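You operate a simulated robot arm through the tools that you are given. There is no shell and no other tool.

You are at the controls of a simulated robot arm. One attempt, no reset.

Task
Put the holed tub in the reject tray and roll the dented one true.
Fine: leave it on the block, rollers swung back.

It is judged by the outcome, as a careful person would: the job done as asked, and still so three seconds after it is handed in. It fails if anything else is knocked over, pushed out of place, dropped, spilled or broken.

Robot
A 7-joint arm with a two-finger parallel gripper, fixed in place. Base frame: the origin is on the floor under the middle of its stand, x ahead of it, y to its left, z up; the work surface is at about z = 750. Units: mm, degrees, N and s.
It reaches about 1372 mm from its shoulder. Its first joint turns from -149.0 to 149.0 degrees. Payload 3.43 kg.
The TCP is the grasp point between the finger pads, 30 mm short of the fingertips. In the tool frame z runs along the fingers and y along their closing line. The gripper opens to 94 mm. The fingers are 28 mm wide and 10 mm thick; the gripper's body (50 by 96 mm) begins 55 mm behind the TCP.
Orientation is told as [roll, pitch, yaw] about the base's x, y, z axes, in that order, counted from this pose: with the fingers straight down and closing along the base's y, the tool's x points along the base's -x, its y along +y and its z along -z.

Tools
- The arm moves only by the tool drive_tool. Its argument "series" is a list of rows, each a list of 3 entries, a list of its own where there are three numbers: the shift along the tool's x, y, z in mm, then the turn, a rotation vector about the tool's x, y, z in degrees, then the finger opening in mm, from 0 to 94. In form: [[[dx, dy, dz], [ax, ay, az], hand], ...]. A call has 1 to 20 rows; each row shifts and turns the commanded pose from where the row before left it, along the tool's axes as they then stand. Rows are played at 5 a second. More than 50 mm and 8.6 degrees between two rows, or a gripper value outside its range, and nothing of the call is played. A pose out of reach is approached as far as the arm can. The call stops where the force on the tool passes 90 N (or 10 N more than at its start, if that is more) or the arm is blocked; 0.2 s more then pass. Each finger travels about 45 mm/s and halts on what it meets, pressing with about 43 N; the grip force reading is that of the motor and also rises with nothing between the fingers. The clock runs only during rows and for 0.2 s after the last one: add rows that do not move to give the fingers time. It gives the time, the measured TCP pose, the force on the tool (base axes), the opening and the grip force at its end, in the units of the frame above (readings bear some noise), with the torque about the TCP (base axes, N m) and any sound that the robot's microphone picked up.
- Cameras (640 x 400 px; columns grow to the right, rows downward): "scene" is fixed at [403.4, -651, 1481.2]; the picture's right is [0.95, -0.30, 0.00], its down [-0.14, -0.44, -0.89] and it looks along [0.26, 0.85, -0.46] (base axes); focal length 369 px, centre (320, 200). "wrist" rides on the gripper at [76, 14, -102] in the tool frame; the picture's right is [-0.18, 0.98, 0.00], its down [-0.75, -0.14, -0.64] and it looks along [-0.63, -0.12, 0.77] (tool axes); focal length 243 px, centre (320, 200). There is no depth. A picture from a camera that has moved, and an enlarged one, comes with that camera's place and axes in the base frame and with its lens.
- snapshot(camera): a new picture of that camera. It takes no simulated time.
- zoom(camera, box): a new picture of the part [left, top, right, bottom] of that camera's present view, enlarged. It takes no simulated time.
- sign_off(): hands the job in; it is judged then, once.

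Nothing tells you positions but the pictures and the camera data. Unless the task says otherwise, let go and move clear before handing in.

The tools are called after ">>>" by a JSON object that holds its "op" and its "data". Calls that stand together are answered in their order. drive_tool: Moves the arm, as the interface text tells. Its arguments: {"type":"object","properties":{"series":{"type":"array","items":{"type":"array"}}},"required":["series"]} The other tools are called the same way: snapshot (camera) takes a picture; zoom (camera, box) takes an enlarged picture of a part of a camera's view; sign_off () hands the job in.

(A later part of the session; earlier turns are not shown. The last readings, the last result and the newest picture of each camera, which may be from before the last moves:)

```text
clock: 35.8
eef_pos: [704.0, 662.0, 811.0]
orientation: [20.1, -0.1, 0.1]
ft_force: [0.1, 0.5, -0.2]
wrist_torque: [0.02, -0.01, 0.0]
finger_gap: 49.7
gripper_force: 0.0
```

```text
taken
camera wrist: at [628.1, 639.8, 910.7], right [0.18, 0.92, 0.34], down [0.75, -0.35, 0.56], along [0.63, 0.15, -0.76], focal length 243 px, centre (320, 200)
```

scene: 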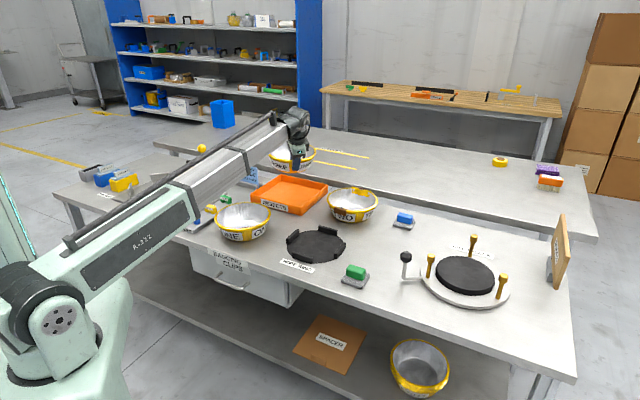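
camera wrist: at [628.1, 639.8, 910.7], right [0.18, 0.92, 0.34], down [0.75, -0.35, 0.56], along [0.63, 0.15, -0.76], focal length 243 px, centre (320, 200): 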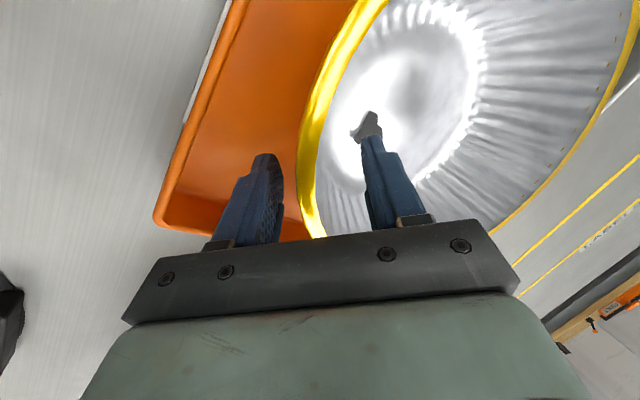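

>>> {"op": "drive_tool", "data": {"series": [[[0, 0, -20], [0, 0, 0], 50], [[0, 0, -40], [0, 0, 0], 50], [[0, 0, -40], [0, 0, 0], 50], [[0, 0, -40], [0, 0, 0], 50], [[0, 0, -30], [0, 0, 0], 50], [[0, 0, 0], [0, 0, 0], 60], [[0, 0, 0], [0, 0, 0], 60]]}}

>>> {"op": "zoom", "data": {"camera": "scene", "box": [200, 110, 400, 250]}}

>>> {"op": "snapshot", "data": {"camera": "wrist"}}

```text
clock: 37.4
eef_pos: [705.9, 603.6, 972.3]
orientation: [19.9, 0.0, 0.0]
ft_force: [-0.7, -0.3, 0.3]
wrist_torque: [-0.02, -0.01, 0.0]
finger_gap: 60.0
gripper_force: 0.0
```

```text
2.86 times, centred on (300, 180) of scene
camera zoom: at [403.4, -651.0, 1481.2], right [0.95, -0.3, 0.0], down [-0.14, -0.44, -0.89], along [0.26, 0.85, -0.46], focal length 1054 px, centre (377, 257)
```

zoom: 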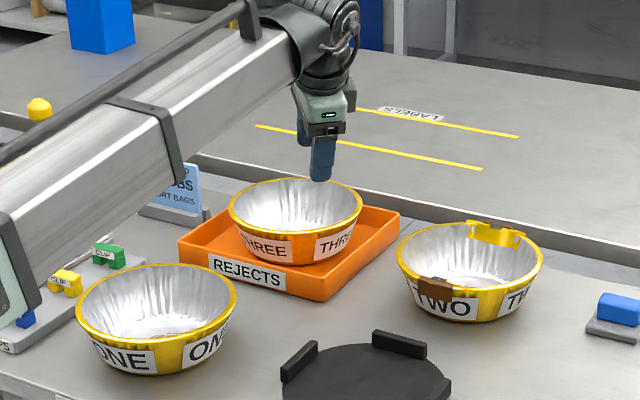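

```text
taken
camera wrist: at [629.9, 581.8, 1072.4], right [0.18, 0.92, 0.34], down [0.75, -0.35, 0.56], along [0.63, 0.15, -0.76], focal length 243 px, centre (320, 200)
```

wrist: 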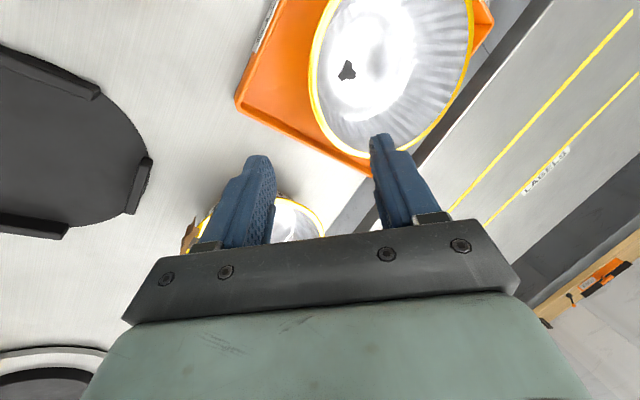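

THREE rests flat in the reject tray. Now I'll look closely at TWO's dents before grasping it.

>>> {"op": "drive_tool", "data": {"series": [[[0, 0, 0], [7, 0, 0], 60], [[0, 0, 0], [7, 0, 0], 60], [[0, 0, 0], [6, 0, 0], 60], [[-35, -27, 8.4], [0, 0, 0], 60], [[-35, -27, 8.4], [0, 0, 0], 60], [[-35, -27, 8.4], [0, 0, 0], 60], [[-35, -27, 8.4], [0, 0, 0], 60], [[-34, -27, 8.4], [0, 0, 0], 60], [[0, 0, 0], [0, 0, 0], 60], [[0, 0, 0], [0, 0, 0], 60]]}}

>>> {"op": "snapshot", "data": {"camera": "wrist"}}

>>> {"op": "zoom", "data": {"camera": "wrist", "box": [250, 10, 350, 85]}}

>>> {"op": "zoom", "data": {"camera": "wrist", "box": [300, 0, 500, 190]}}

>>> {"op": "zoom", "data": {"camera": "scene", "box": [320, 175, 390, 230]}}

```text
clock: 39.6
eef_pos: [876.8, 465.6, 928.0]
orientation: [0.0, 0.0, 0.0]
ft_force: [0.3, 0.2, 0.4]
wrist_torque: [0.0, 0.01, 0.01]
finger_gap: 59.9
gripper_force: 0.0
```

```text
taken
camera wrist: at [800.7, 481.4, 1029.3], right [0.18, 0.98, 0.0], down [0.75, -0.14, 0.64], along [0.63, -0.12, -0.77], focal length 243 px, centre (320, 200)
```

wrist: 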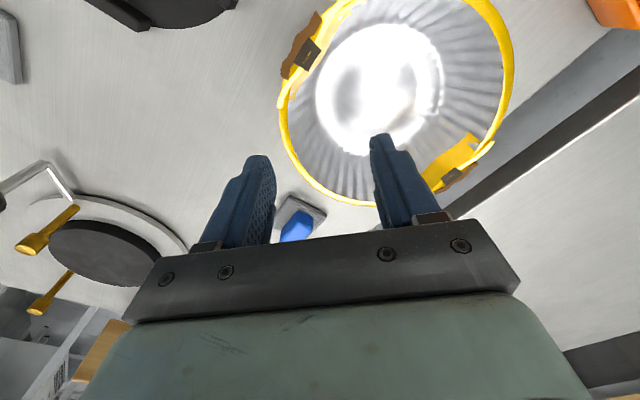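

```text
5.33 times, centred on (300, 48) of wrist
camera zoom: at [800.7, 481.4, 1029.3], right [0.18, 0.98, 0.0], down [0.75, -0.14, 0.64], along [0.63, -0.12, -0.77], focal length 1294 px, centre (427, 1013)
```

zoom: 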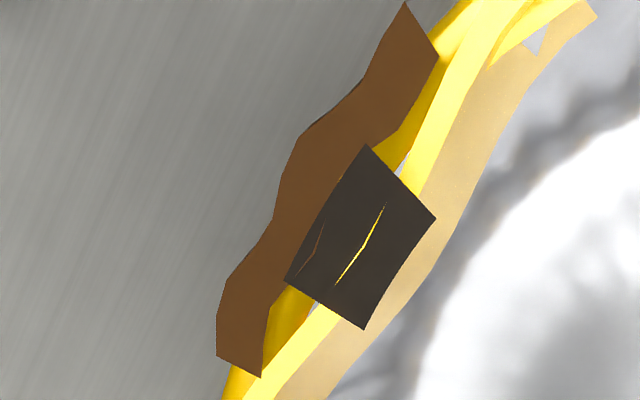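

```text
2.11 times, centred on (400, 95) of wrist
camera zoom: at [800.7, 481.4, 1029.3], right [0.18, 0.98, 0.0], down [0.75, -0.14, 0.64], along [0.63, -0.12, -0.77], focal length 511 px, centre (152, 421)
```

zoom: 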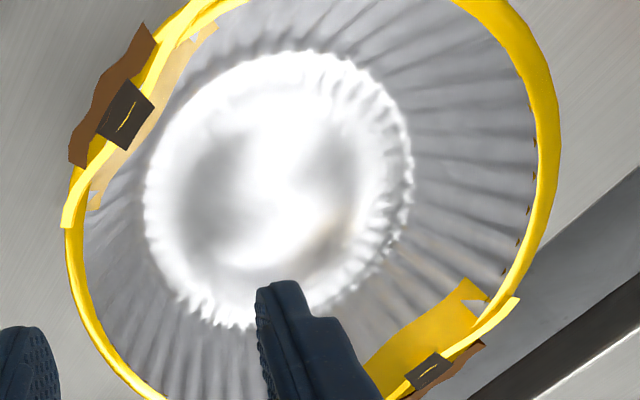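

```text
7.27 times, centred on (355, 202) of scene
camera zoom: at [403.4, -651.0, 1481.2], right [0.95, -0.3, 0.0], down [-0.14, -0.44, -0.89], along [0.26, 0.85, -0.46], focal length 2682 px, centre (66, 182)
```

zoom: 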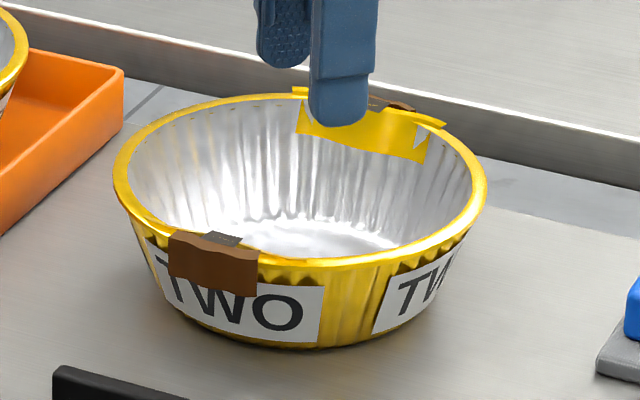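

TWO's centre fits (895,527), with dents at about 225° and 45°. Before placing it I want to learn how the crank moves the rollers while the block is empty, so I'll move above the knob.

>>> {"op": "drive_tool", "data": {"series": [[[-1.8, -40, -3.5], [0, 0, 0], 70], [[-1.8, -40, -3.5], [0, 0, 0], 70], [[-1.8, -40, -3.5], [0, 0, 0], 70], [[-1.8, -40, -3.5], [0, 0, 0], 70], [[-1.8, -40, -3.5], [0, 0, 0], 70], [[-1.8, -40, -3.5], [0, 0, 0], 70], [[-1.8, -40, -3.5], [0, 0, 0], 70], [[-1.8, -40, -3.5], [0, 0, 0], 70], [[-1.8, -40, -3.5], [0, 0, 0], 70], [[0, 0, 0], [0, 0, 7], 70], [[0, 0, 0], [0, 0, 7], 70], [[0, 0, 0], [0, 0, 0], 70], [[0, 0, 0], [0, 0, 0], 70]]}}

>>> {"op": "snapshot", "data": {"camera": "wrist"}}

>>> {"op": "zoom", "data": {"camera": "scene", "box": [380, 200, 540, 320]}}

```text
clock: 42.4
eef_pos: [893.4, 110.2, 961.4]
orientation: [0.0, 0.0, -14.0]
ft_force: [-0.5, -0.3, -0.2]
wrist_torque: [0.01, 0.01, 0.01]
finger_gap: 70.1
gripper_force: 0.1
```

```text
taken
camera wrist: at [823.6, 142.7, 1061.9], right [0.42, 0.91, 0.0], down [0.7, -0.32, 0.64], along [0.58, -0.27, -0.77], focal length 243 px, centre (320, 200)
```

wrist: 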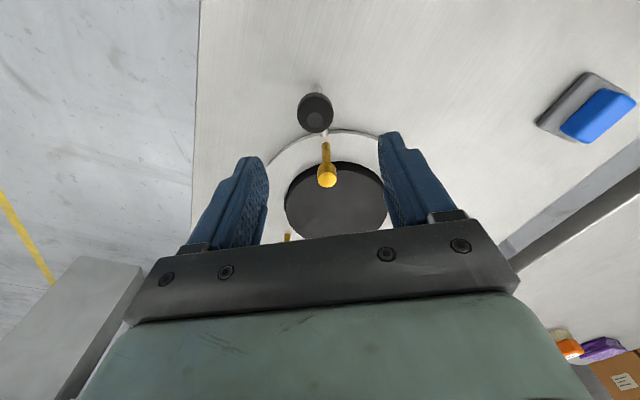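

```text
3.33 times, centred on (460, 260) of scene
camera zoom: at [403.4, -651.0, 1481.2], right [0.95, -0.3, 0.0], down [-0.14, -0.44, -0.89], along [0.26, 0.85, -0.46], focal length 1229 px, centre (-147, 0)
```

zoom: 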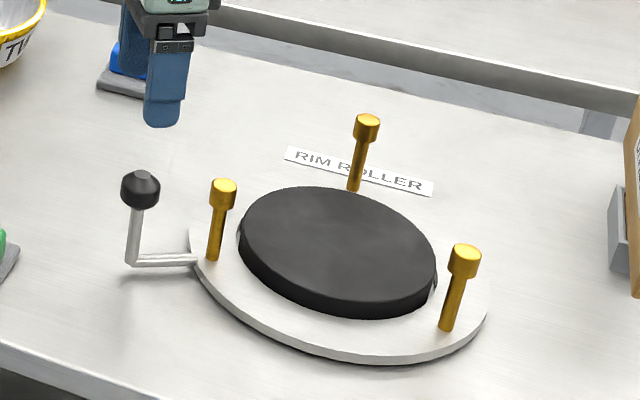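

>>> {"op": "drive_tool", "data": {"series": [[[-1.7, -4.5, 0], [0, 0, 0], 70], [[0, 0, 40], [0, 0, 0], 70], [[0, 0, 40], [0, 0, 0], 70], [[0, 0, 40], [0, 0, 0], 70], [[0, 0, 0], [0, 0, 0], 70], [[0, 0, 0], [0, 0, 70], 70]]}}

```text
refused: row 6 steps farther than a row can; nothing moved
```

>>> {"op": "drive_tool", "data": {"series": [[[-1.7, -4.5, 0], [0, 0, 0], 70], [[0, 0, 40], [0, 0, 0], 70], [[0, 0, 40], [0, 0, 0], 70], [[0, 0, 40], [0, 0, 0], 70], [[0, 0, 0], [0, 0, 0], 70], [[0, 0, 0], [0, 0, 0], 70]]}}

>>> {"op": "snapshot", "data": {"camera": "wrist"}}

>>> {"op": "zoom", "data": {"camera": "scene", "box": [380, 200, 540, 320]}}

```text
clock: 43.8
eef_pos: [895.3, 105.0, 838.3]
orientation: [-0.1, 0.0, -14.0]
ft_force: [0.5, -0.3, 0.6]
wrist_torque: [-0.02, -0.04, 0.03]
finger_gap: 69.9
gripper_force: 0.0
```

```text
taken
camera wrist: at [825.0, 137.0, 940.1], right [0.42, 0.91, 0.0], down [0.7, -0.32, 0.64], along [0.58, -0.27, -0.77], focal length 243 px, centre (320, 200)
```

wrist: 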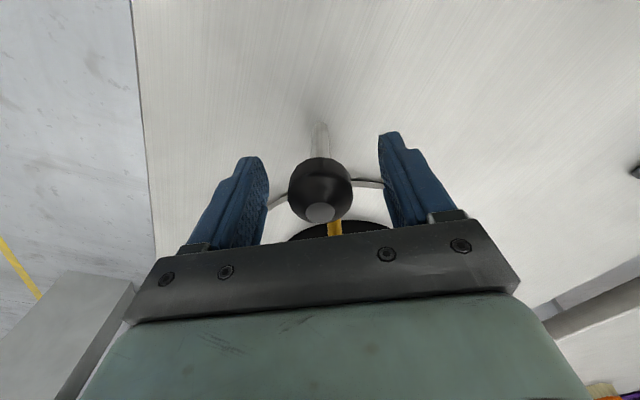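

```text
3.33 times, centred on (460, 260) of scene
camera zoom: at [403.4, -651.0, 1481.2], right [0.95, -0.3, 0.0], down [-0.14, -0.44, -0.89], along [0.26, 0.85, -0.46], focal length 1229 px, centre (-147, 0)
```

zoom: 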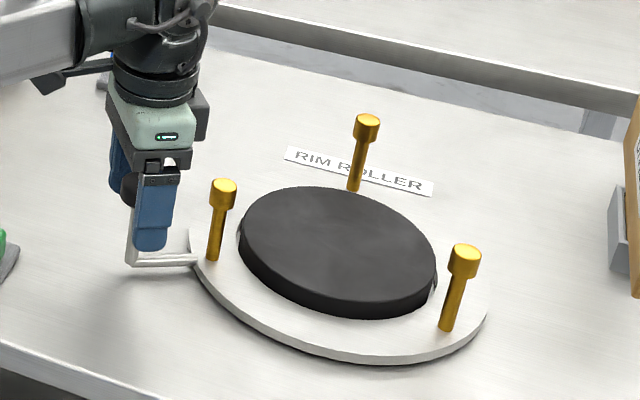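

The knob is centred between the fingers. I'll close on it and try a small turn.

>>> {"op": "drive_tool", "data": {"series": [[[0, 0, 0], [0, 0, 0], 40], [[0, 0, 0], [0, 0, 0], 25], [[0, 0, 0], [0, 0, 0], 20], [[0, 0, 0], [0, 0, 0], 20], [[0, 0, 0], [0, 0, 0], 20]]}}

>>> {"op": "drive_tool", "data": {"series": [[[-0.1, -6.6, 0], [0, 0, -2], 20], [[-0.1, -6.6, 0], [0, 0, -2], 20], [[0, 0, 0], [0, 0, 0], 20]]}}

>>> {"op": "zoom", "data": {"camera": "scene", "box": [380, 200, 540, 320]}}

```text
clock: 45.0
eef_pos: [895.2, 103.9, 839.1]
orientation: [0.0, 0.0, -14.0]
ft_force: [-0.4, 0.3, 0.0]
wrist_torque: [-0.02, 0.0, 0.02]
finger_gap: 33.4
gripper_force: 44.8
```

```text
clock: 45.8
eef_pos: [891.5, 91.4, 838.3]
orientation: [0.0, 0.1, -10.0]
ft_force: [-3.7, 1.3, -22.2]
wrist_torque: [-0.17, -0.94, 0.12]
finger_gap: 33.6
gripper_force: 45.0
```

```text
3.33 times, centred on (460, 260) of scene
camera zoom: at [403.4, -651.0, 1481.2], right [0.95, -0.3, 0.0], down [-0.14, -0.44, -0.89], along [0.26, 0.85, -0.46], focal length 1229 px, centre (-147, 0)
```

zoom: 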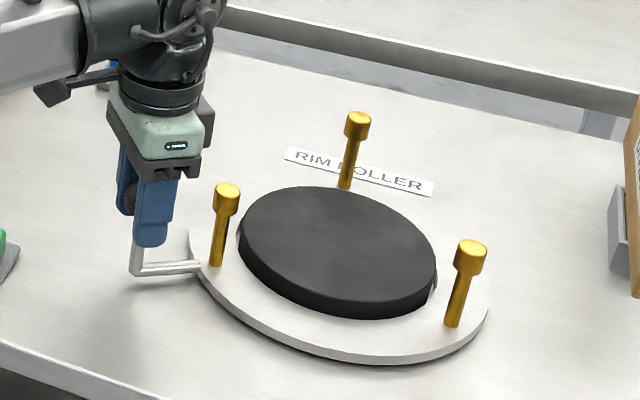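

The whole plate turns with the crank and carries the rollers. I'll continue a little counter-clockwise and watch forces and roller radii.

>>> {"op": "drive_tool", "data": {"series": [[[-0.45, -13.1, 0], [0, 0, -4], 20], [[-0.45, -13.1, 0], [0, 0, -4], 20], [[0, 0, 0], [0, 0, 0], 20]]}}

>>> {"op": "zoom", "data": {"camera": "scene", "box": [380, 200, 540, 320]}}

```text
clock: 46.6
eef_pos: [889.3, 64.5, 838.9]
orientation: [0.0, 0.1, -2.1]
ft_force: [-17.6, 0.8, -24.0]
wrist_torque: [-0.03, 0.46, -0.1]
finger_gap: 33.5
gripper_force: 45.5
```

```text
3.33 times, centred on (460, 260) of scene
camera zoom: at [403.4, -651.0, 1481.2], right [0.95, -0.3, 0.0], down [-0.14, -0.44, -0.89], along [0.26, 0.85, -0.46], focal length 1229 px, centre (-147, 0)
```

zoom: 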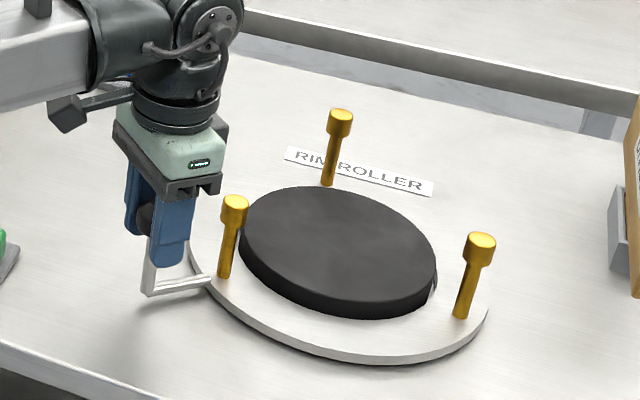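

The rollers keep a constant radius of about 112 mm and revolve with the plate. I'll loosen the grip so the knob can float between the fingers, then explore further around.

>>> {"op": "drive_tool", "data": {"series": [[[0, 0, 0], [0, 0, 0], 38], [[0, 0, 0], [0, 0, 0], 38], [[-0.72, -16.5, 0], [0, 0, -5], 38], [[-0.72, -16.5, 0], [0, 0, -5], 38], [[-0.72, -16.5, 0], [0, 0, -5], 38], [[-0.72, -16.5, 0], [0, 0, -5], 38], [[0, 0, 0], [0, 0, 0], 38]]}}

>>> {"op": "zoom", "data": {"camera": "scene", "box": [380, 200, 540, 320]}}

>>> {"op": "snapshot", "data": {"camera": "wrist"}}

```text
clock: 48.2
eef_pos: [898.8, -1.2, 839.4]
orientation: [0.0, 0.1, 18.1]
ft_force: [-0.2, 0.4, -0.4]
wrist_torque: [-0.03, 0.02, 0.02]
finger_gap: 38.0
gripper_force: 0.0
```

```text
3.33 times, centred on (460, 260) of scene
camera zoom: at [403.4, -651.0, 1481.2], right [0.95, -0.3, 0.0], down [-0.14, -0.44, -0.89], along [0.26, 0.85, -0.46], focal length 1229 px, centre (-147, 0)
```

zoom: 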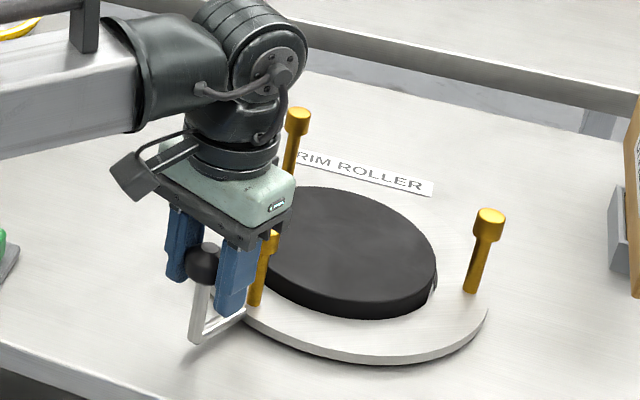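

```text
taken
camera wrist: at [821.7, -11.1, 941.8], right [-0.13, 0.99, 0.0], down [0.76, 0.1, 0.64], along [0.64, 0.08, -0.77], focal length 243 px, centre (320, 200)
```

wrist: 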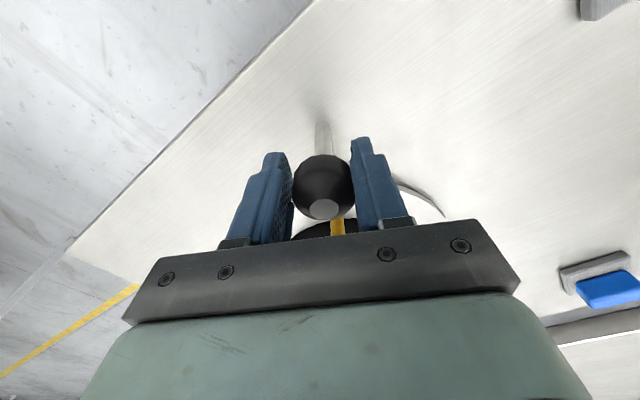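

>>> {"op": "drive_tool", "data": {"series": [[[-0.72, -16.5, 0], [0, 0, -5], 38], [[-0.72, -16.5, 0], [0, 0, -5], 38], [[-0.72, -16.5, 0], [0, 0, -5], 38], [[-0.72, -16.5, 0], [0, 0, -5], 38], [[-0.72, -16.5, 0], [0, 0, -5], 38], [[-0.72, -16.5, 0], [0, 0, -5], 38], [[0, 0, 0], [0, 0, 0], 38]]}}

>>> {"op": "zoom", "data": {"camera": "scene", "box": [380, 200, 540, 320]}}

>>> {"op": "snapshot", "data": {"camera": "wrist"}}

```text
clock: 49.8
eef_pos: [952.0, -82.5, 839.6]
orientation: [0.1, 0.0, 48.1]
ft_force: [0.2, 0.2, 0.1]
wrist_torque: [-0.01, 0.04, 0.02]
finger_gap: 37.8
gripper_force: 0.0
```

```text
3.33 times, centred on (460, 260) of scene
camera zoom: at [403.4, -651.0, 1481.2], right [0.95, -0.3, 0.0], down [-0.14, -0.44, -0.89], along [0.26, 0.85, -0.46], focal length 1229 px, centre (-147, 0)
```

zoom: 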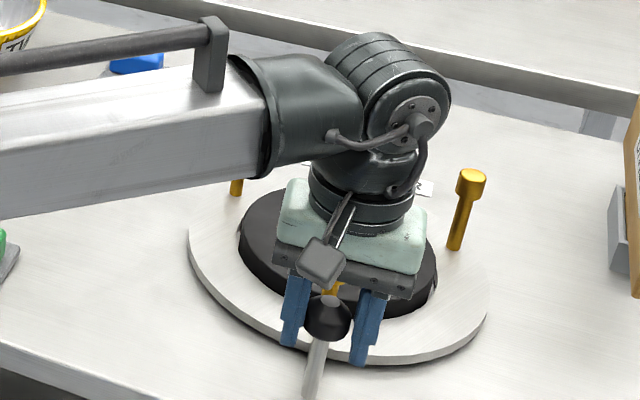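

```text
taken
camera wrist: at [890.1, -129.4, 941.3], right [-0.61, 0.79, 0.0], down [0.61, 0.47, 0.64], along [0.51, 0.39, -0.77], focal length 243 px, centre (320, 200)
```

wrist: 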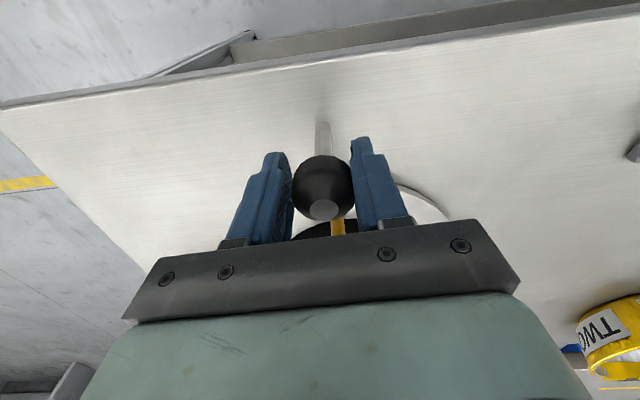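

>>> {"op": "drive_tool", "data": {"series": [[[-0.72, -16.5, 0], [0, 0, -5], 38], [[-0.72, -16.5, 0], [0, 0, -5], 38], [[-0.72, -16.5, 0], [0, 0, -5], 38], [[-0.72, -16.5, 0], [0, 0, -5], 38], [[-0.72, -16.5, 0], [0, 0, -5], 38], [[-0.72, -16.5, 0], [0, 0, -5], 38], [[0, 0, 0], [0, 0, 0], 38]]}}

>>> {"op": "zoom", "data": {"camera": "scene", "box": [380, 200, 540, 320]}}

>>> {"op": "snapshot", "data": {"camera": "wrist"}}

```text
clock: 51.4
eef_pos: [1038.5, -127.7, 839.9]
orientation: [0.0, -0.1, 78.1]
ft_force: [0.3, -0.8, 0.2]
wrist_torque: [-0.03, -0.02, -0.01]
finger_gap: 38.3
gripper_force: 0.0
```

```text
3.33 times, centred on (460, 260) of scene
camera zoom: at [403.4, -651.0, 1481.2], right [0.95, -0.3, 0.0], down [-0.14, -0.44, -0.89], along [0.26, 0.85, -0.46], focal length 1229 px, centre (-147, 0)
```

zoom: 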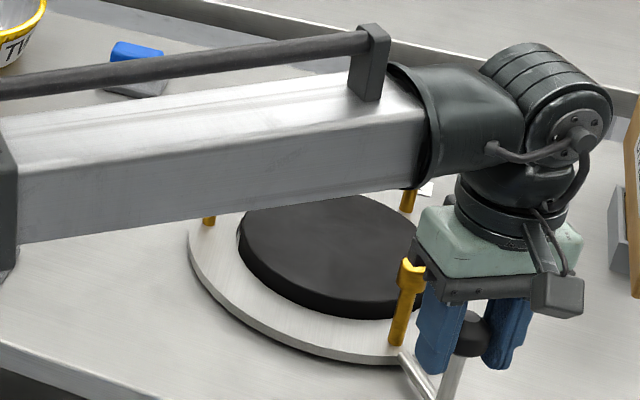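

```text
taken
camera wrist: at [1009.4, -198.9, 942.5], right [-0.92, 0.38, 0.0], down [0.29, 0.71, 0.64], along [0.25, 0.59, -0.77], focal length 243 px, centre (320, 200)
```

wrist: 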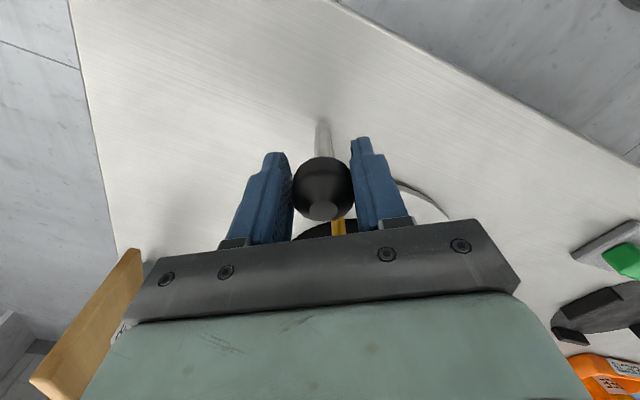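

The crank turns freely through 92° with the rollers at constant radius. I'll bring it back clockwise to its start.

>>> {"op": "drive_tool", "data": {"series": [[[-0.72, 16.5, 0], [0, 0, 5], 38], [[-0.72, 16.5, 0], [0, 0, 5], 38], [[-0.72, 16.5, 0], [0, 0, 5], 38], [[-0.72, 16.5, 0], [0, 0, 5], 38], [[-0.72, 16.5, 0], [0, 0, 5], 38], [[-0.72, 16.5, 0], [0, 0, 5], 38], [[-0.72, 16.5, 0], [0, 0, 5], 38], [[-0.72, 16.5, 0], [0, 0, 5], 38], [[-0.72, 16.5, 0], [0, 0, 5], 38], [[-0.72, 16.5, 0], [0, 0, 5], 38], [[-0.72, 16.5, 0], [0, 0, 5], 38], [[-0.72, 16.5, 0], [0, 0, 5], 38], [[-0.72, 16.5, 0], [0, 0, 5], 38], [[-0.72, 16.5, 0], [0, 0, 5], 38], [[-0.72, 16.5, 0], [0, 0, 5], 38], [[-0.72, 16.5, 0], [0, 0, 5], 38], [[0, 0, 0], [0, 0, 0], 38], [[0, 0, 0], [0, 0, 0], 38]]}}

>>> {"op": "drive_tool", "data": {"series": [[[-0.45, 13.2, 0], [0, 0, 4], 38], [[-0.45, 13.2, 0], [0, 0, 4], 38], [[-0.45, 13.2, 0], [0, 0, 4], 38], [[0, 0, 0], [0, 0, 0], 38]]}}

>>> {"op": "snapshot", "data": {"camera": "wrist"}}

>>> {"op": "zoom", "data": {"camera": "scene", "box": [380, 200, 540, 320]}}

```text
clock: 55.2
eef_pos: [889.0, 65.2, 841.0]
orientation: [0.0, 0.0, -1.9]
ft_force: [1.2, -0.4, -0.1]
wrist_torque: [0.01, -0.01, 0.02]
finger_gap: 38.1
gripper_force: 0.2
```

```text
clock: 56.2
eef_pos: [893.9, 103.0, 839.8]
orientation: [0.0, 0.0, -14.2]
ft_force: [1.3, -1.1, 0.3]
wrist_torque: [-0.02, -0.02, -0.01]
finger_gap: 38.6
gripper_force: 0.4
```

```text
taken
camera wrist: at [823.7, 136.0, 941.9], right [0.42, 0.91, 0.0], down [0.7, -0.32, 0.64], along [0.58, -0.27, -0.77], focal length 243 px, centre (320, 200)
```

wrist: 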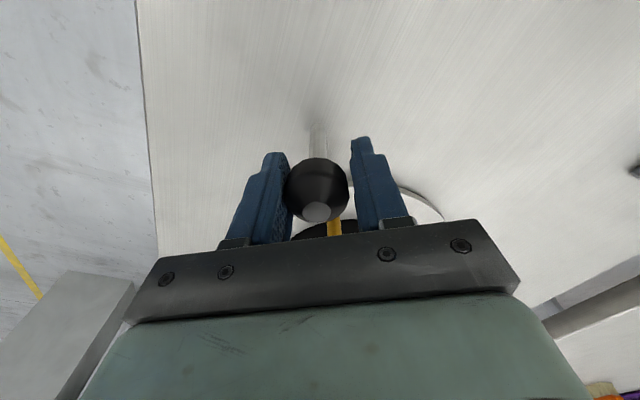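

```text
3.33 times, centred on (460, 260) of scene
camera zoom: at [403.4, -651.0, 1481.2], right [0.95, -0.3, 0.0], down [-0.14, -0.44, -0.89], along [0.26, 0.85, -0.46], focal length 1229 px, centre (-147, 0)
```

zoom: 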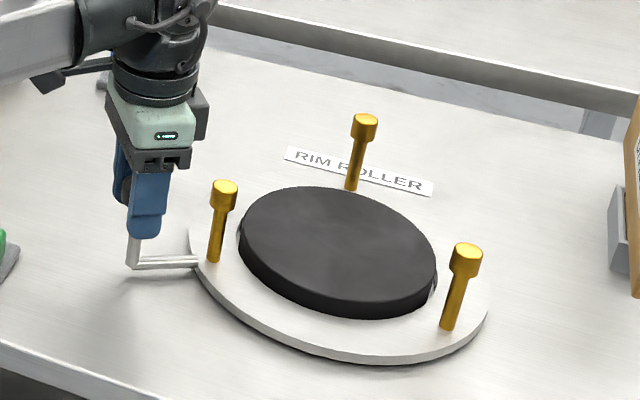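

>>> {"op": "drive_tool", "data": {"series": [[[0, 3.3, 0], [0, 0, 1], 38], [[0, 3.3, 0], [0, 0, 1], 38], [[0, 0, 0], [0, 0, 0], 38]]}}

>>> {"op": "zoom", "data": {"camera": "scene", "box": [380, 200, 540, 320]}}

>>> {"op": "drive_tool", "data": {"series": [[[0, 3.3, 0], [0, 0, 1], 38], [[0, 3.3, 0], [0, 0, 1], 38], [[0, 0, 0], [0, 0, 0], 38]]}}

>>> {"op": "zoom", "data": {"camera": "scene", "box": [380, 200, 540, 320]}}

```text
clock: 57.0
eef_pos: [896.2, 108.0, 840.4]
orientation: [0.0, 0.0, -16.0]
ft_force: [-0.3, -9.1, -0.8]
wrist_torque: [-0.01, 0.06, -0.02]
finger_gap: 43.2
gripper_force: 4.4
```

```text
3.33 times, centred on (460, 260) of scene
camera zoom: at [403.4, -651.0, 1481.2], right [0.95, -0.3, 0.0], down [-0.14, -0.44, -0.89], along [0.26, 0.85, -0.46], focal length 1229 px, centre (-147, 0)
```

zoom: 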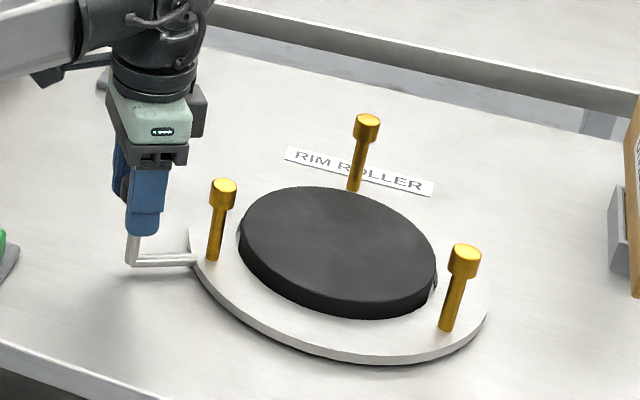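

```text
clock: 57.8
eef_pos: [899.2, 113.0, 839.7]
orientation: [-0.2, -0.1, -18.1]
ft_force: [4.3, -28.8, 2.0]
wrist_torque: [-0.03, 0.25, 0.23]
finger_gap: 51.6
gripper_force: 12.4
```

```text
3.33 times, centred on (460, 260) of scene
camera zoom: at [403.4, -651.0, 1481.2], right [0.95, -0.3, 0.0], down [-0.14, -0.44, -0.89], along [0.26, 0.85, -0.46], focal length 1229 px, centre (-147, 0)
```

zoom: 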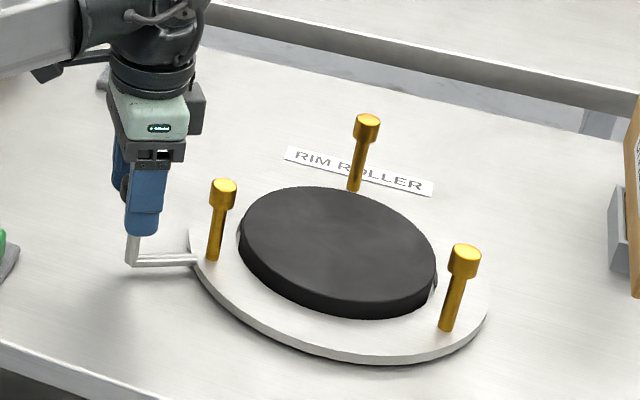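

There is a hard stop at the crank's rest position going clockwise, so "swung back" means against that stop. It only swings counter-clockwise. I'll ease off the knob, open, and lift clear.

>>> {"op": "drive_tool", "data": {"series": [[[0, -3.3, 0], [0, 0, -1], 40], [[0, -3.3, 0], [0, 0, -1], 50], [[0, -2, 0], [0, 0, -1], 70], [[0, 0, 0], [0, 0, 0], 80], [[0, 0, 0], [0, 0, 0], 80], [[0, 0, -30], [0, 0, 0], 80], [[0, 0, -40], [0, 0, 0], 80], [[0, 0, -50], [0, 0, 0], 80], [[0, 0, 0], [0, 0, 0], 80]]}}

>>> {"op": "snapshot", "data": {"camera": "wrist"}}

>>> {"op": "zoom", "data": {"camera": "scene", "box": [380, 200, 540, 320]}}

```text
clock: 59.8
eef_pos: [894.1, 108.8, 959.3]
orientation: [-0.1, -0.1, -15.1]
ft_force: [-0.2, 0.5, 0.6]
wrist_torque: [-0.01, -0.01, -0.01]
finger_gap: 80.2
gripper_force: 0.1
```

```text
taken
camera wrist: at [824.2, 142.1, 1061.0], right [0.43, 0.9, 0.0], down [0.69, -0.33, 0.64], along [0.58, -0.28, -0.77], focal length 243 px, centre (320, 200)
```

wrist: 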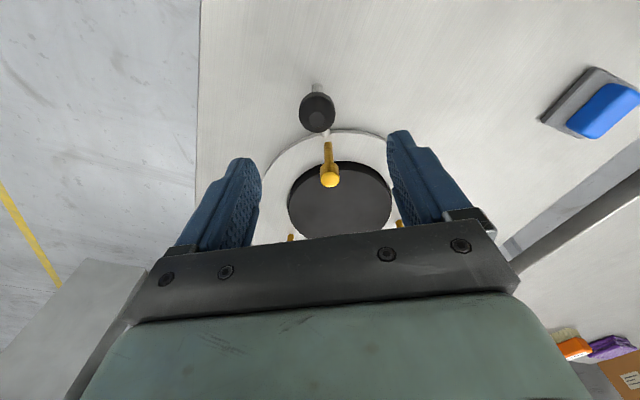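

```text
3.33 times, centred on (460, 260) of scene
camera zoom: at [403.4, -651.0, 1481.2], right [0.95, -0.3, 0.0], down [-0.14, -0.44, -0.89], along [0.26, 0.85, -0.46], focal length 1229 px, centre (-147, 0)
```

zoom: 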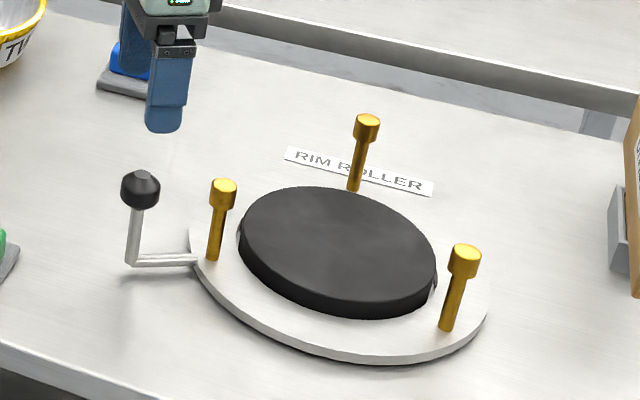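

The crank is back at its stop and undisturbed. Now I'll go to TWO's near side for the grasp, tilted 20° as before.

>>> {"op": "drive_tool", "data": {"series": [[[0, 0, 0], [0, 0, -7.5], 60], [[0, 0, 0], [0, 0, -7.6], 60], [[0, 39, 0], [0, 0, 0], 60], [[0, 39, 0], [0, 0, 0], 60], [[0, 39, 0], [0, 0, 0], 60], [[0, 39, 0], [0, 0, 0], 60], [[0, 39, 0], [0, 0, 0], 60], [[0, 39, 0], [0, 0, 0], 60], [[0, 40, 0], [0, 0, 0], 60], [[0, 0, 0], [-7, 0, 0], 60], [[0, 0, 0], [-7, 0, 0], 60], [[0, 0, 0], [-6, 0, 0], 60], [[0, 0, 0], [0, 0, 0], 60], [[0, 0, 0], [0, 0, 0], 60]]}}

>>> {"op": "snapshot", "data": {"camera": "wrist"}}

>>> {"op": "zoom", "data": {"camera": "wrist", "box": [240, 0, 480, 170]}}

```text
clock: 62.8
eef_pos: [895.5, 382.5, 960.2]
orientation: [20.0, 0.0, 0.1]
ft_force: [-0.1, -0.6, 0.1]
wrist_torque: [-0.01, 0.02, 0.03]
finger_gap: 60.2
gripper_force: 0.1
```

```text
taken
camera wrist: at [819.3, 360.5, 1060.4], right [0.18, 0.92, 0.34], down [0.75, -0.35, 0.55], along [0.63, 0.15, -0.76], focal length 243 px, centre (320, 200)
```

wrist: 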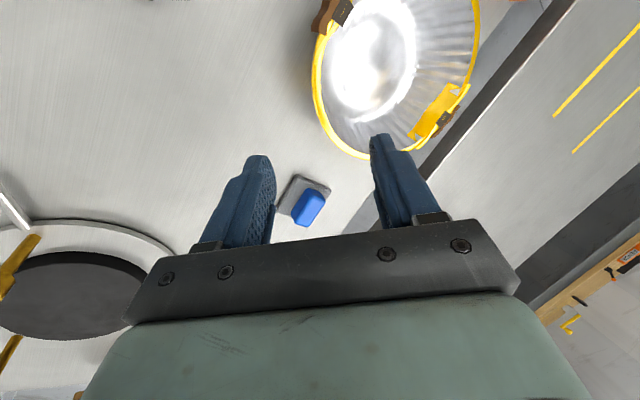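

```text
2.35 times, centred on (360, 85) of wrist
camera zoom: at [819.3, 360.5, 1060.4], right [0.18, 0.92, 0.34], down [0.75, -0.35, 0.55], along [0.63, 0.15, -0.76], focal length 571 px, centre (226, 471)
```

zoom: 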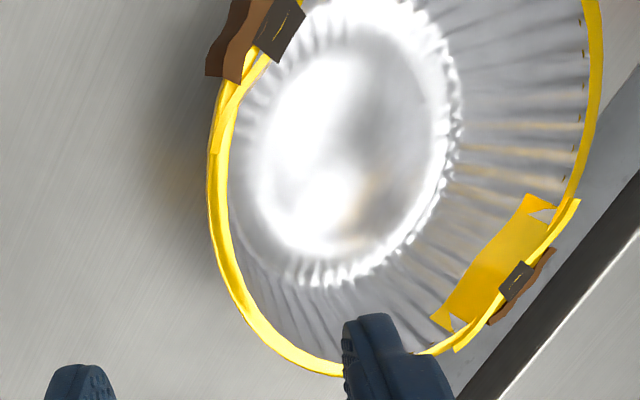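

TWO's rim centre refines to about (896.5,527), and the −y side is clear of both dents. I'll descend along the wall.

>>> {"op": "drive_tool", "data": {"series": [[[-1, -3.2, 40], [0, 0, 0], 60], [[0, 0, 40], [0, 0, 0], 60], [[0, 0, 30], [0, 0, 0], 60], [[0, 0, 0], [0, 0, 0], 60], [[0, 0, 0], [0, 0, 0], 60]]}}

>>> {"op": "snapshot", "data": {"camera": "wrist"}}

>>> {"op": "zoom", "data": {"camera": "scene", "box": [300, 160, 420, 250]}}

```text
clock: 64.0
eef_pos: [894.5, 416.8, 854.0]
orientation: [20.0, 0.1, 0.1]
ft_force: [0.6, -0.3, -0.5]
wrist_torque: [0.04, 0.06, -0.02]
finger_gap: 60.1
gripper_force: 0.0
```

```text
taken
camera wrist: at [818.9, 395.1, 955.5], right [0.18, 0.92, 0.34], down [0.75, -0.35, 0.56], along [0.63, 0.15, -0.76], focal length 243 px, centre (320, 200)
```

wrist: 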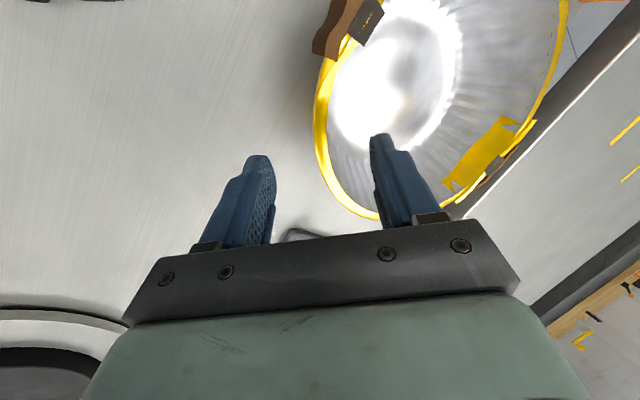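

```text
4.44 times, centred on (360, 205) of scene
camera zoom: at [403.4, -651.0, 1481.2], right [0.95, -0.3, 0.0], down [-0.14, -0.44, -0.89], along [0.26, 0.85, -0.46], focal length 1639 px, centre (142, 178)
```

zoom: 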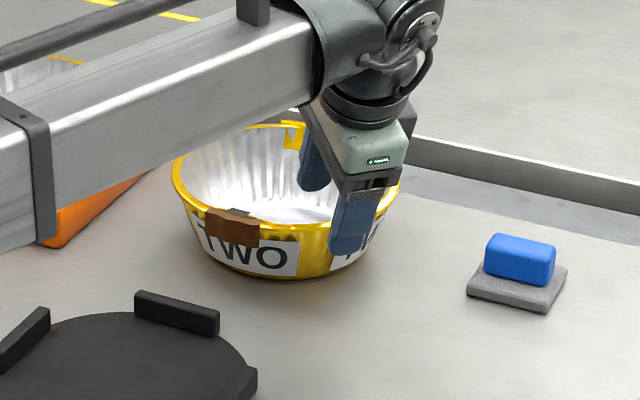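

>>> {"op": "drive_tool", "data": {"series": [[[0, 0, 25], [0, 0, 0], 60], [[0, 0, 24], [0, 0, 0], 60], [[0, 0, 0], [0, 0, 0], 60], [[0, 0, 0], [0, 0, 0], 60]]}}

>>> {"op": "snapshot", "data": {"camera": "wrist"}}

```text
clock: 65.0
eef_pos: [896.6, 433.8, 809.3]
orientation: [19.9, 0.0, 0.1]
ft_force: [0.4, -1.0, 0.1]
wrist_torque: [-0.04, -0.02, -0.01]
finger_gap: 60.0
gripper_force: 0.0
```

```text
taken
camera wrist: at [819.8, 411.5, 909.7], right [0.18, 0.92, 0.34], down [0.75, -0.35, 0.56], along [0.63, 0.15, -0.76], focal length 243 px, centre (320, 200)
```

wrist: 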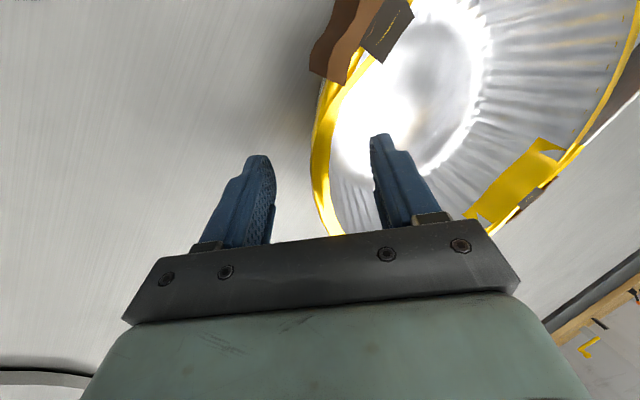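

>>> {"op": "drive_tool", "data": {"series": [[[0, 0, 0], [0, 0, 0], 40], [[0, 0, 0], [0, 0, 0], 25], [[0, 0, 0], [0, 0, 0], 10], [[0, 0, 0], [0, 0, 0], 0], [[0, 0, 0], [0, 0, 0], 0], [[0, 0, 0], [0, 0, 0], 0], [[0, 0, 0], [0, 0, 0], 0]]}}

>>> {"op": "drive_tool", "data": {"series": [[[0, 3.4, -9.4], [0, 0, 0], 0], [[0, 3.4, -9.4], [0, 0, 0], 0], [[0, 6.8, -18.8], [0, 0, 0], 0], [[0, 6.8, -18.8], [0, 0, 0], 0], [[0, 0, 0], [0, 0, 0], 0]]}}

>>> {"op": "snapshot", "data": {"camera": "wrist"}}

>>> {"op": "zoom", "data": {"camera": "scene", "box": [300, 160, 420, 250]}}

```text
clock: 66.6
eef_pos: [895.4, 433.1, 810.7]
orientation: [20.0, -0.1, 0.1]
ft_force: [-0.3, -0.3, 1.6]
wrist_torque: [-0.02, -0.02, -0.03]
finger_gap: 17.6
gripper_force: 43.3
```

```text
clock: 67.8
eef_pos: [895.2, 433.7, 872.6]
orientation: [20.0, 0.1, 0.0]
ft_force: [0.0, -0.4, -0.3]
wrist_torque: [0.0, 0.01, -0.03]
finger_gap: 17.4
gripper_force: 42.4
```

```text
taken
camera wrist: at [819.5, 410.8, 971.7], right [0.18, 0.92, 0.34], down [0.75, -0.35, 0.56], along [0.63, 0.15, -0.76], focal length 243 px, centre (320, 200)
```

wrist: 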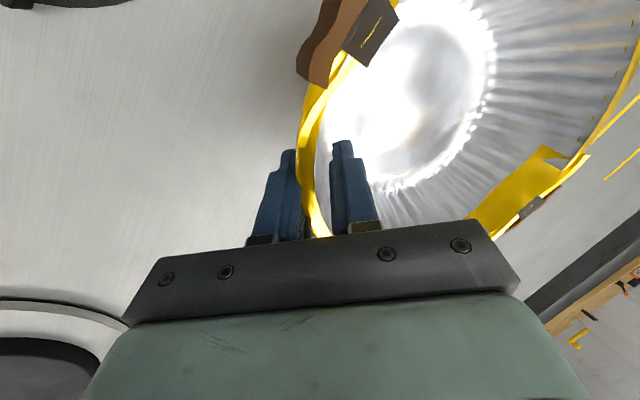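

```text
4.44 times, centred on (360, 205) of scene
camera zoom: at [403.4, -651.0, 1481.2], right [0.95, -0.3, 0.0], down [-0.14, -0.44, -0.89], along [0.26, 0.85, -0.46], focal length 1639 px, centre (142, 178)
```

zoom: 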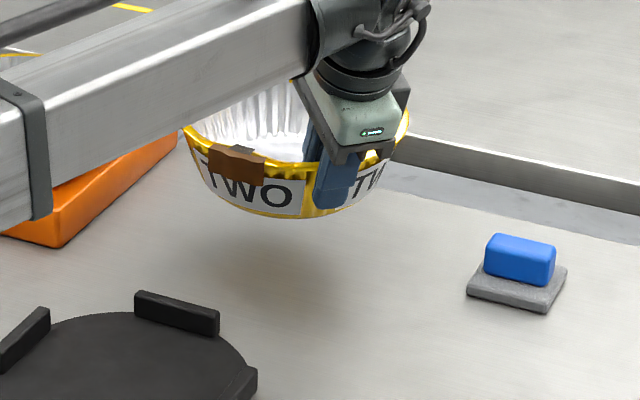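

TWO is gripped and level. I'll raise it, turn it −30° so both dents end up between rollers, and carry it over the block.

>>> {"op": "drive_tool", "data": {"series": [[[0, 13.2, -36.2], [0, 0, 0], 0], [[0, 13.2, -36.2], [0, 0, 0], 0], [[0, 0, 0], [0, -2.565, 7.05], 0], [[0, 0, 0], [0, -2.565, 7.05], 0], [[0, 0, 0], [0, -2.565, 7.05], 0], [[0, 0, 0], [0, -2.565, 7.05], 0], [[0, 0, 0], [0, 0, 0], 0]]}}

>>> {"op": "snapshot", "data": {"camera": "wrist"}}

```text
clock: 69.4
eef_pos: [896.0, 433.5, 946.3]
orientation: [20.1, 0.0, -30.0]
ft_force: [-0.1, 0.0, -0.1]
wrist_torque: [-0.05, 0.02, 0.0]
finger_gap: 17.5
gripper_force: 43.0
```

```text
taken
camera wrist: at [820.0, 452.5, 1046.6], right [0.62, 0.71, 0.34], down [0.48, -0.68, 0.55], along [0.62, -0.18, -0.76], focal length 243 px, centre (320, 200)
```

wrist: 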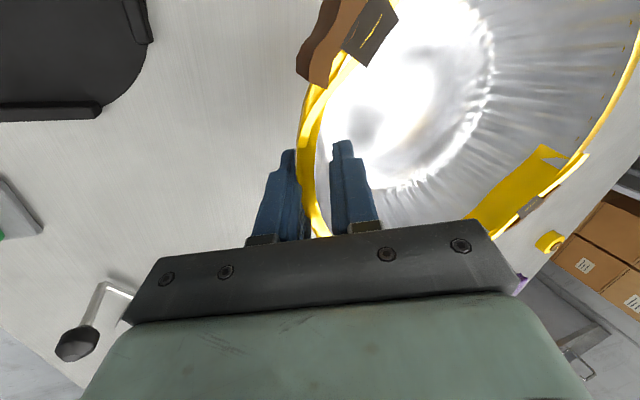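

>>> {"op": "drive_tool", "data": {"series": [[[-15, -13, -5], [0, 0, 0], 0], [[-24.6, -21.9, -8], [0, 0, 0], 0], [[-24.6, -21.9, -8], [0, 0, 0], 0], [[-24.6, -21.9, -8], [0, 0, 0], 0], [[-24.6, -21.9, -8], [0, 0, 0], 0], [[-24.6, -21.9, -8], [0, 0, 0], 0], [[-24.6, -21.9, -8], [0, 0, 0], 0], [[-24.6, -21.9, -8], [0, 0, 0], 0], [[-24.6, -21.9, -8], [0, 0, 0], 0], [[-24.6, -21.9, -8], [0, 0, 0], 0], [[-24.6, -21.9, -8], [0, 0, 0], 0], [[-24.6, -21.9, -8], [0, 0, 0], 0], [[-24.6, -21.9, -8], [0, 0, 0], 0], [[-24.6, -21.9, -8], [0, 0, 0], 0], [[-10.7, -9.4, -2.7], [0, 0, 0], 0], [[0, 0, 0], [0, 0, 0], 0], [[0, 0, 0], [0, 0, 0], 0]]}}

>>> {"op": "snapshot", "data": {"camera": "wrist"}}

>>> {"op": "zoom", "data": {"camera": "scene", "box": [380, 190, 560, 320]}}

```text
clock: 73.0
eef_pos: [1030.4, -21.1, 946.1]
orientation: [20.1, 0.0, -29.9]
ft_force: [0.2, 0.8, -0.2]
wrist_torque: [-0.01, 0.01, 0.0]
finger_gap: 17.6
gripper_force: 43.6
```

```text
taken
camera wrist: at [954.6, -2.4, 1046.2], right [0.62, 0.71, 0.34], down [0.48, -0.68, 0.55], along [0.62, -0.18, -0.76], focal length 243 px, centre (320, 200)
```

wrist: 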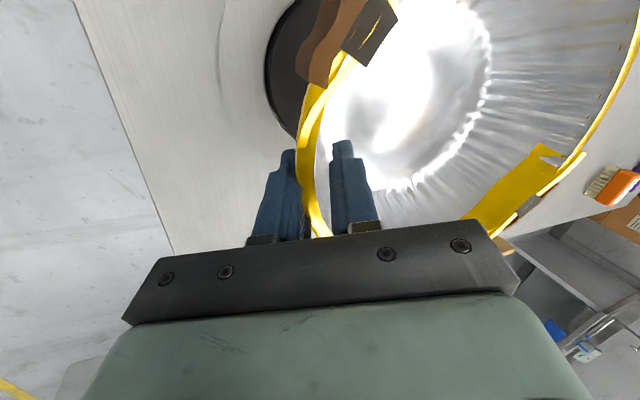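

```text
3.08 times, centred on (470, 255) of scene
camera zoom: at [403.4, -651.0, 1481.2], right [0.95, -0.3, 0.0], down [-0.14, -0.44, -0.89], along [0.26, 0.85, -0.46], focal length 1135 px, centre (-142, 31)
```

zoom: 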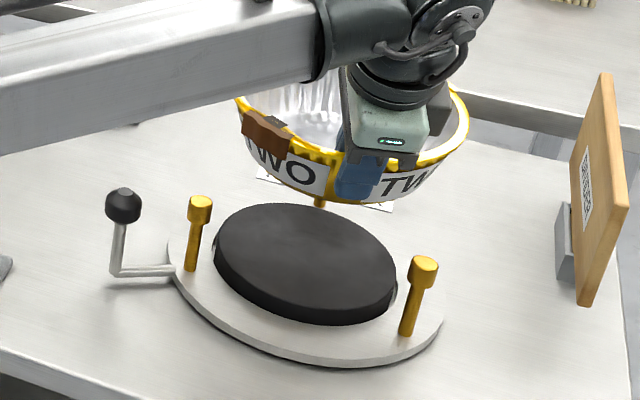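

The tub hovers over the block. I'll measure its offset from the block centre more carefully before lowering.

>>> {"op": "zoom", "data": {"camera": "wrist", "box": [440, 0, 640, 125]}}

>>> {"op": "zoom", "data": {"camera": "wrist", "box": [260, 60, 420, 240]}}

>>> {"op": "zoom", "data": {"camera": "scene", "box": [430, 190, 530, 255]}}

```text
3.20 times, centred on (540, 62) of wrist
camera zoom: at [954.6, -2.4, 1046.2], right [0.62, 0.71, 0.34], down [0.48, -0.68, 0.55], along [0.62, -0.18, -0.76], focal length 776 px, centre (-384, 640)
```

zoom: 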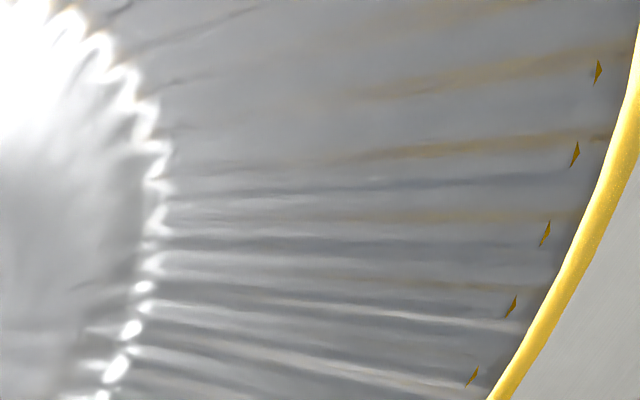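

```text
2.22 times, centred on (340, 150) of wrist
camera zoom: at [954.6, -2.4, 1046.2], right [0.62, 0.71, 0.34], down [0.48, -0.68, 0.55], along [0.62, -0.18, -0.76], focal length 539 px, centre (276, 311)
```

zoom: 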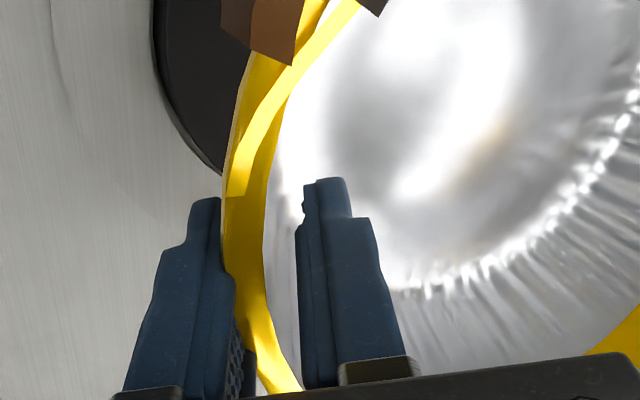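

```text
6.15 times, centred on (480, 222) of scene
camera zoom: at [403.4, -651.0, 1481.2], right [0.95, -0.3, 0.0], down [-0.14, -0.44, -0.89], along [0.26, 0.85, -0.46], focal length 2270 px, centre (-665, 62)
```

zoom: 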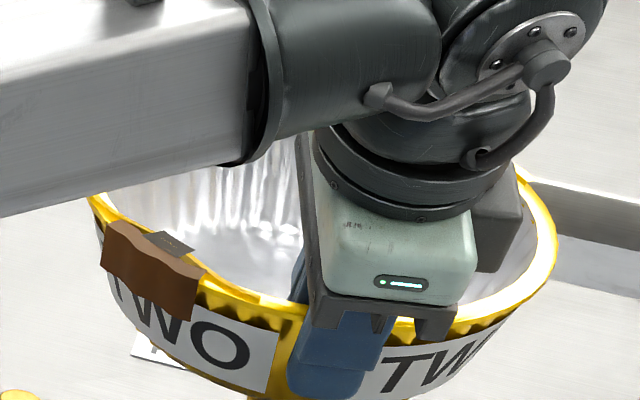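

The rim is only a few millimetres narrower than the roller circle, so alignment matters. I'll lower to just above the roller heads and compare again.

>>> {"op": "drive_tool", "data": {"series": [[[0, -9.6, 26.3], [0, 0, 0], 0], [[0, -9.6, 26.3], [0, 0, 0], 0], [[0, -7.5, 20.7], [0, 0, 0], 0], [[0, 0, 0], [0, 0, 0], 0], [[0, 0, 0], [0, 0, 0], 0]]}}

>>> {"op": "snapshot", "data": {"camera": "wrist"}}

>>> {"op": "zoom", "data": {"camera": "scene", "box": [410, 210, 530, 300]}}

```text
clock: 74.2
eef_pos: [1033.7, -23.1, 869.8]
orientation: [20.0, 0.0, -29.9]
ft_force: [-0.8, -0.2, 0.1]
wrist_torque: [0.02, 0.02, 0.01]
finger_gap: 17.6
gripper_force: 43.0
```

```text
taken
camera wrist: at [954.9, -3.8, 969.9], right [0.62, 0.71, 0.34], down [0.48, -0.68, 0.55], along [0.62, -0.18, -0.76], focal length 243 px, centre (320, 200)
```

wrist: 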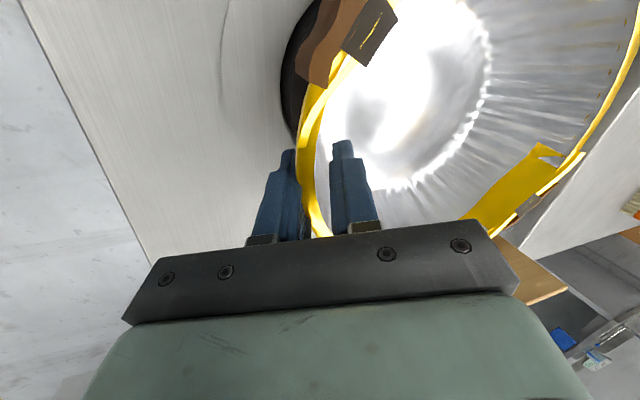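

```text
4.44 times, centred on (470, 255) of scene
camera zoom: at [403.4, -651.0, 1481.2], right [0.95, -0.3, 0.0], down [-0.14, -0.44, -0.89], along [0.26, 0.85, -0.46], focal length 1639 px, centre (-347, -44)
```

zoom: 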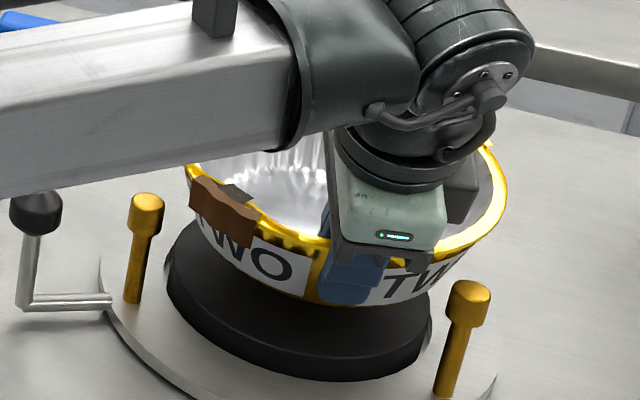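

>>> {"op": "zoom", "data": {"camera": "scene", "box": [435, 225, 515, 285]}}

>>> {"op": "zoom", "data": {"camera": "wrist", "box": [200, 0, 360, 160]}}

```text
6.67 times, centred on (475, 255) of scene
camera zoom: at [403.4, -651.0, 1481.2], right [0.95, -0.3, 0.0], down [-0.14, -0.44, -0.89], along [0.26, 0.85, -0.46], focal length 2459 px, centre (-713, -167)
```

zoom: 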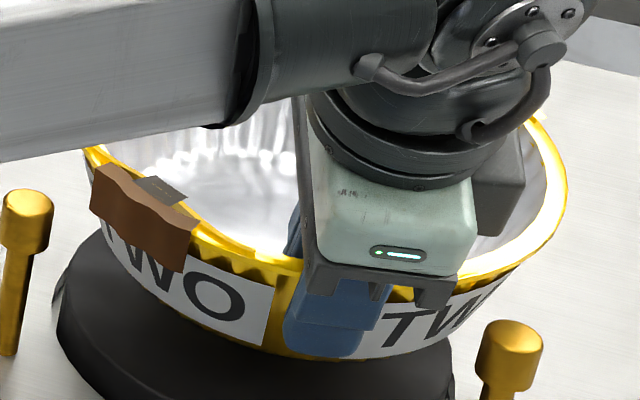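

```text
2.50 times, centred on (280, 80) of wrist
camera zoom: at [954.9, -3.8, 969.9], right [0.62, 0.71, 0.34], down [0.48, -0.68, 0.55], along [0.62, -0.18, -0.76], focal length 606 px, centre (420, 500)
```

zoom: 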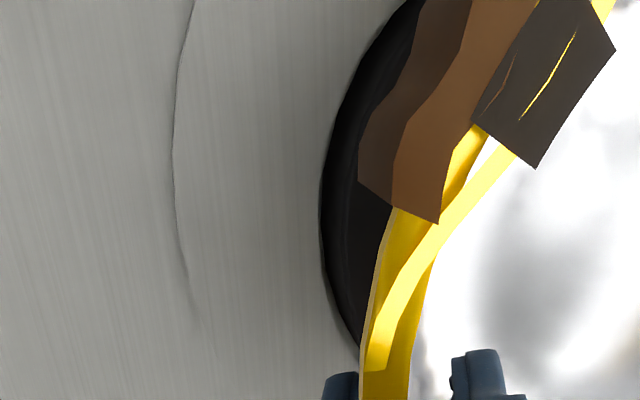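

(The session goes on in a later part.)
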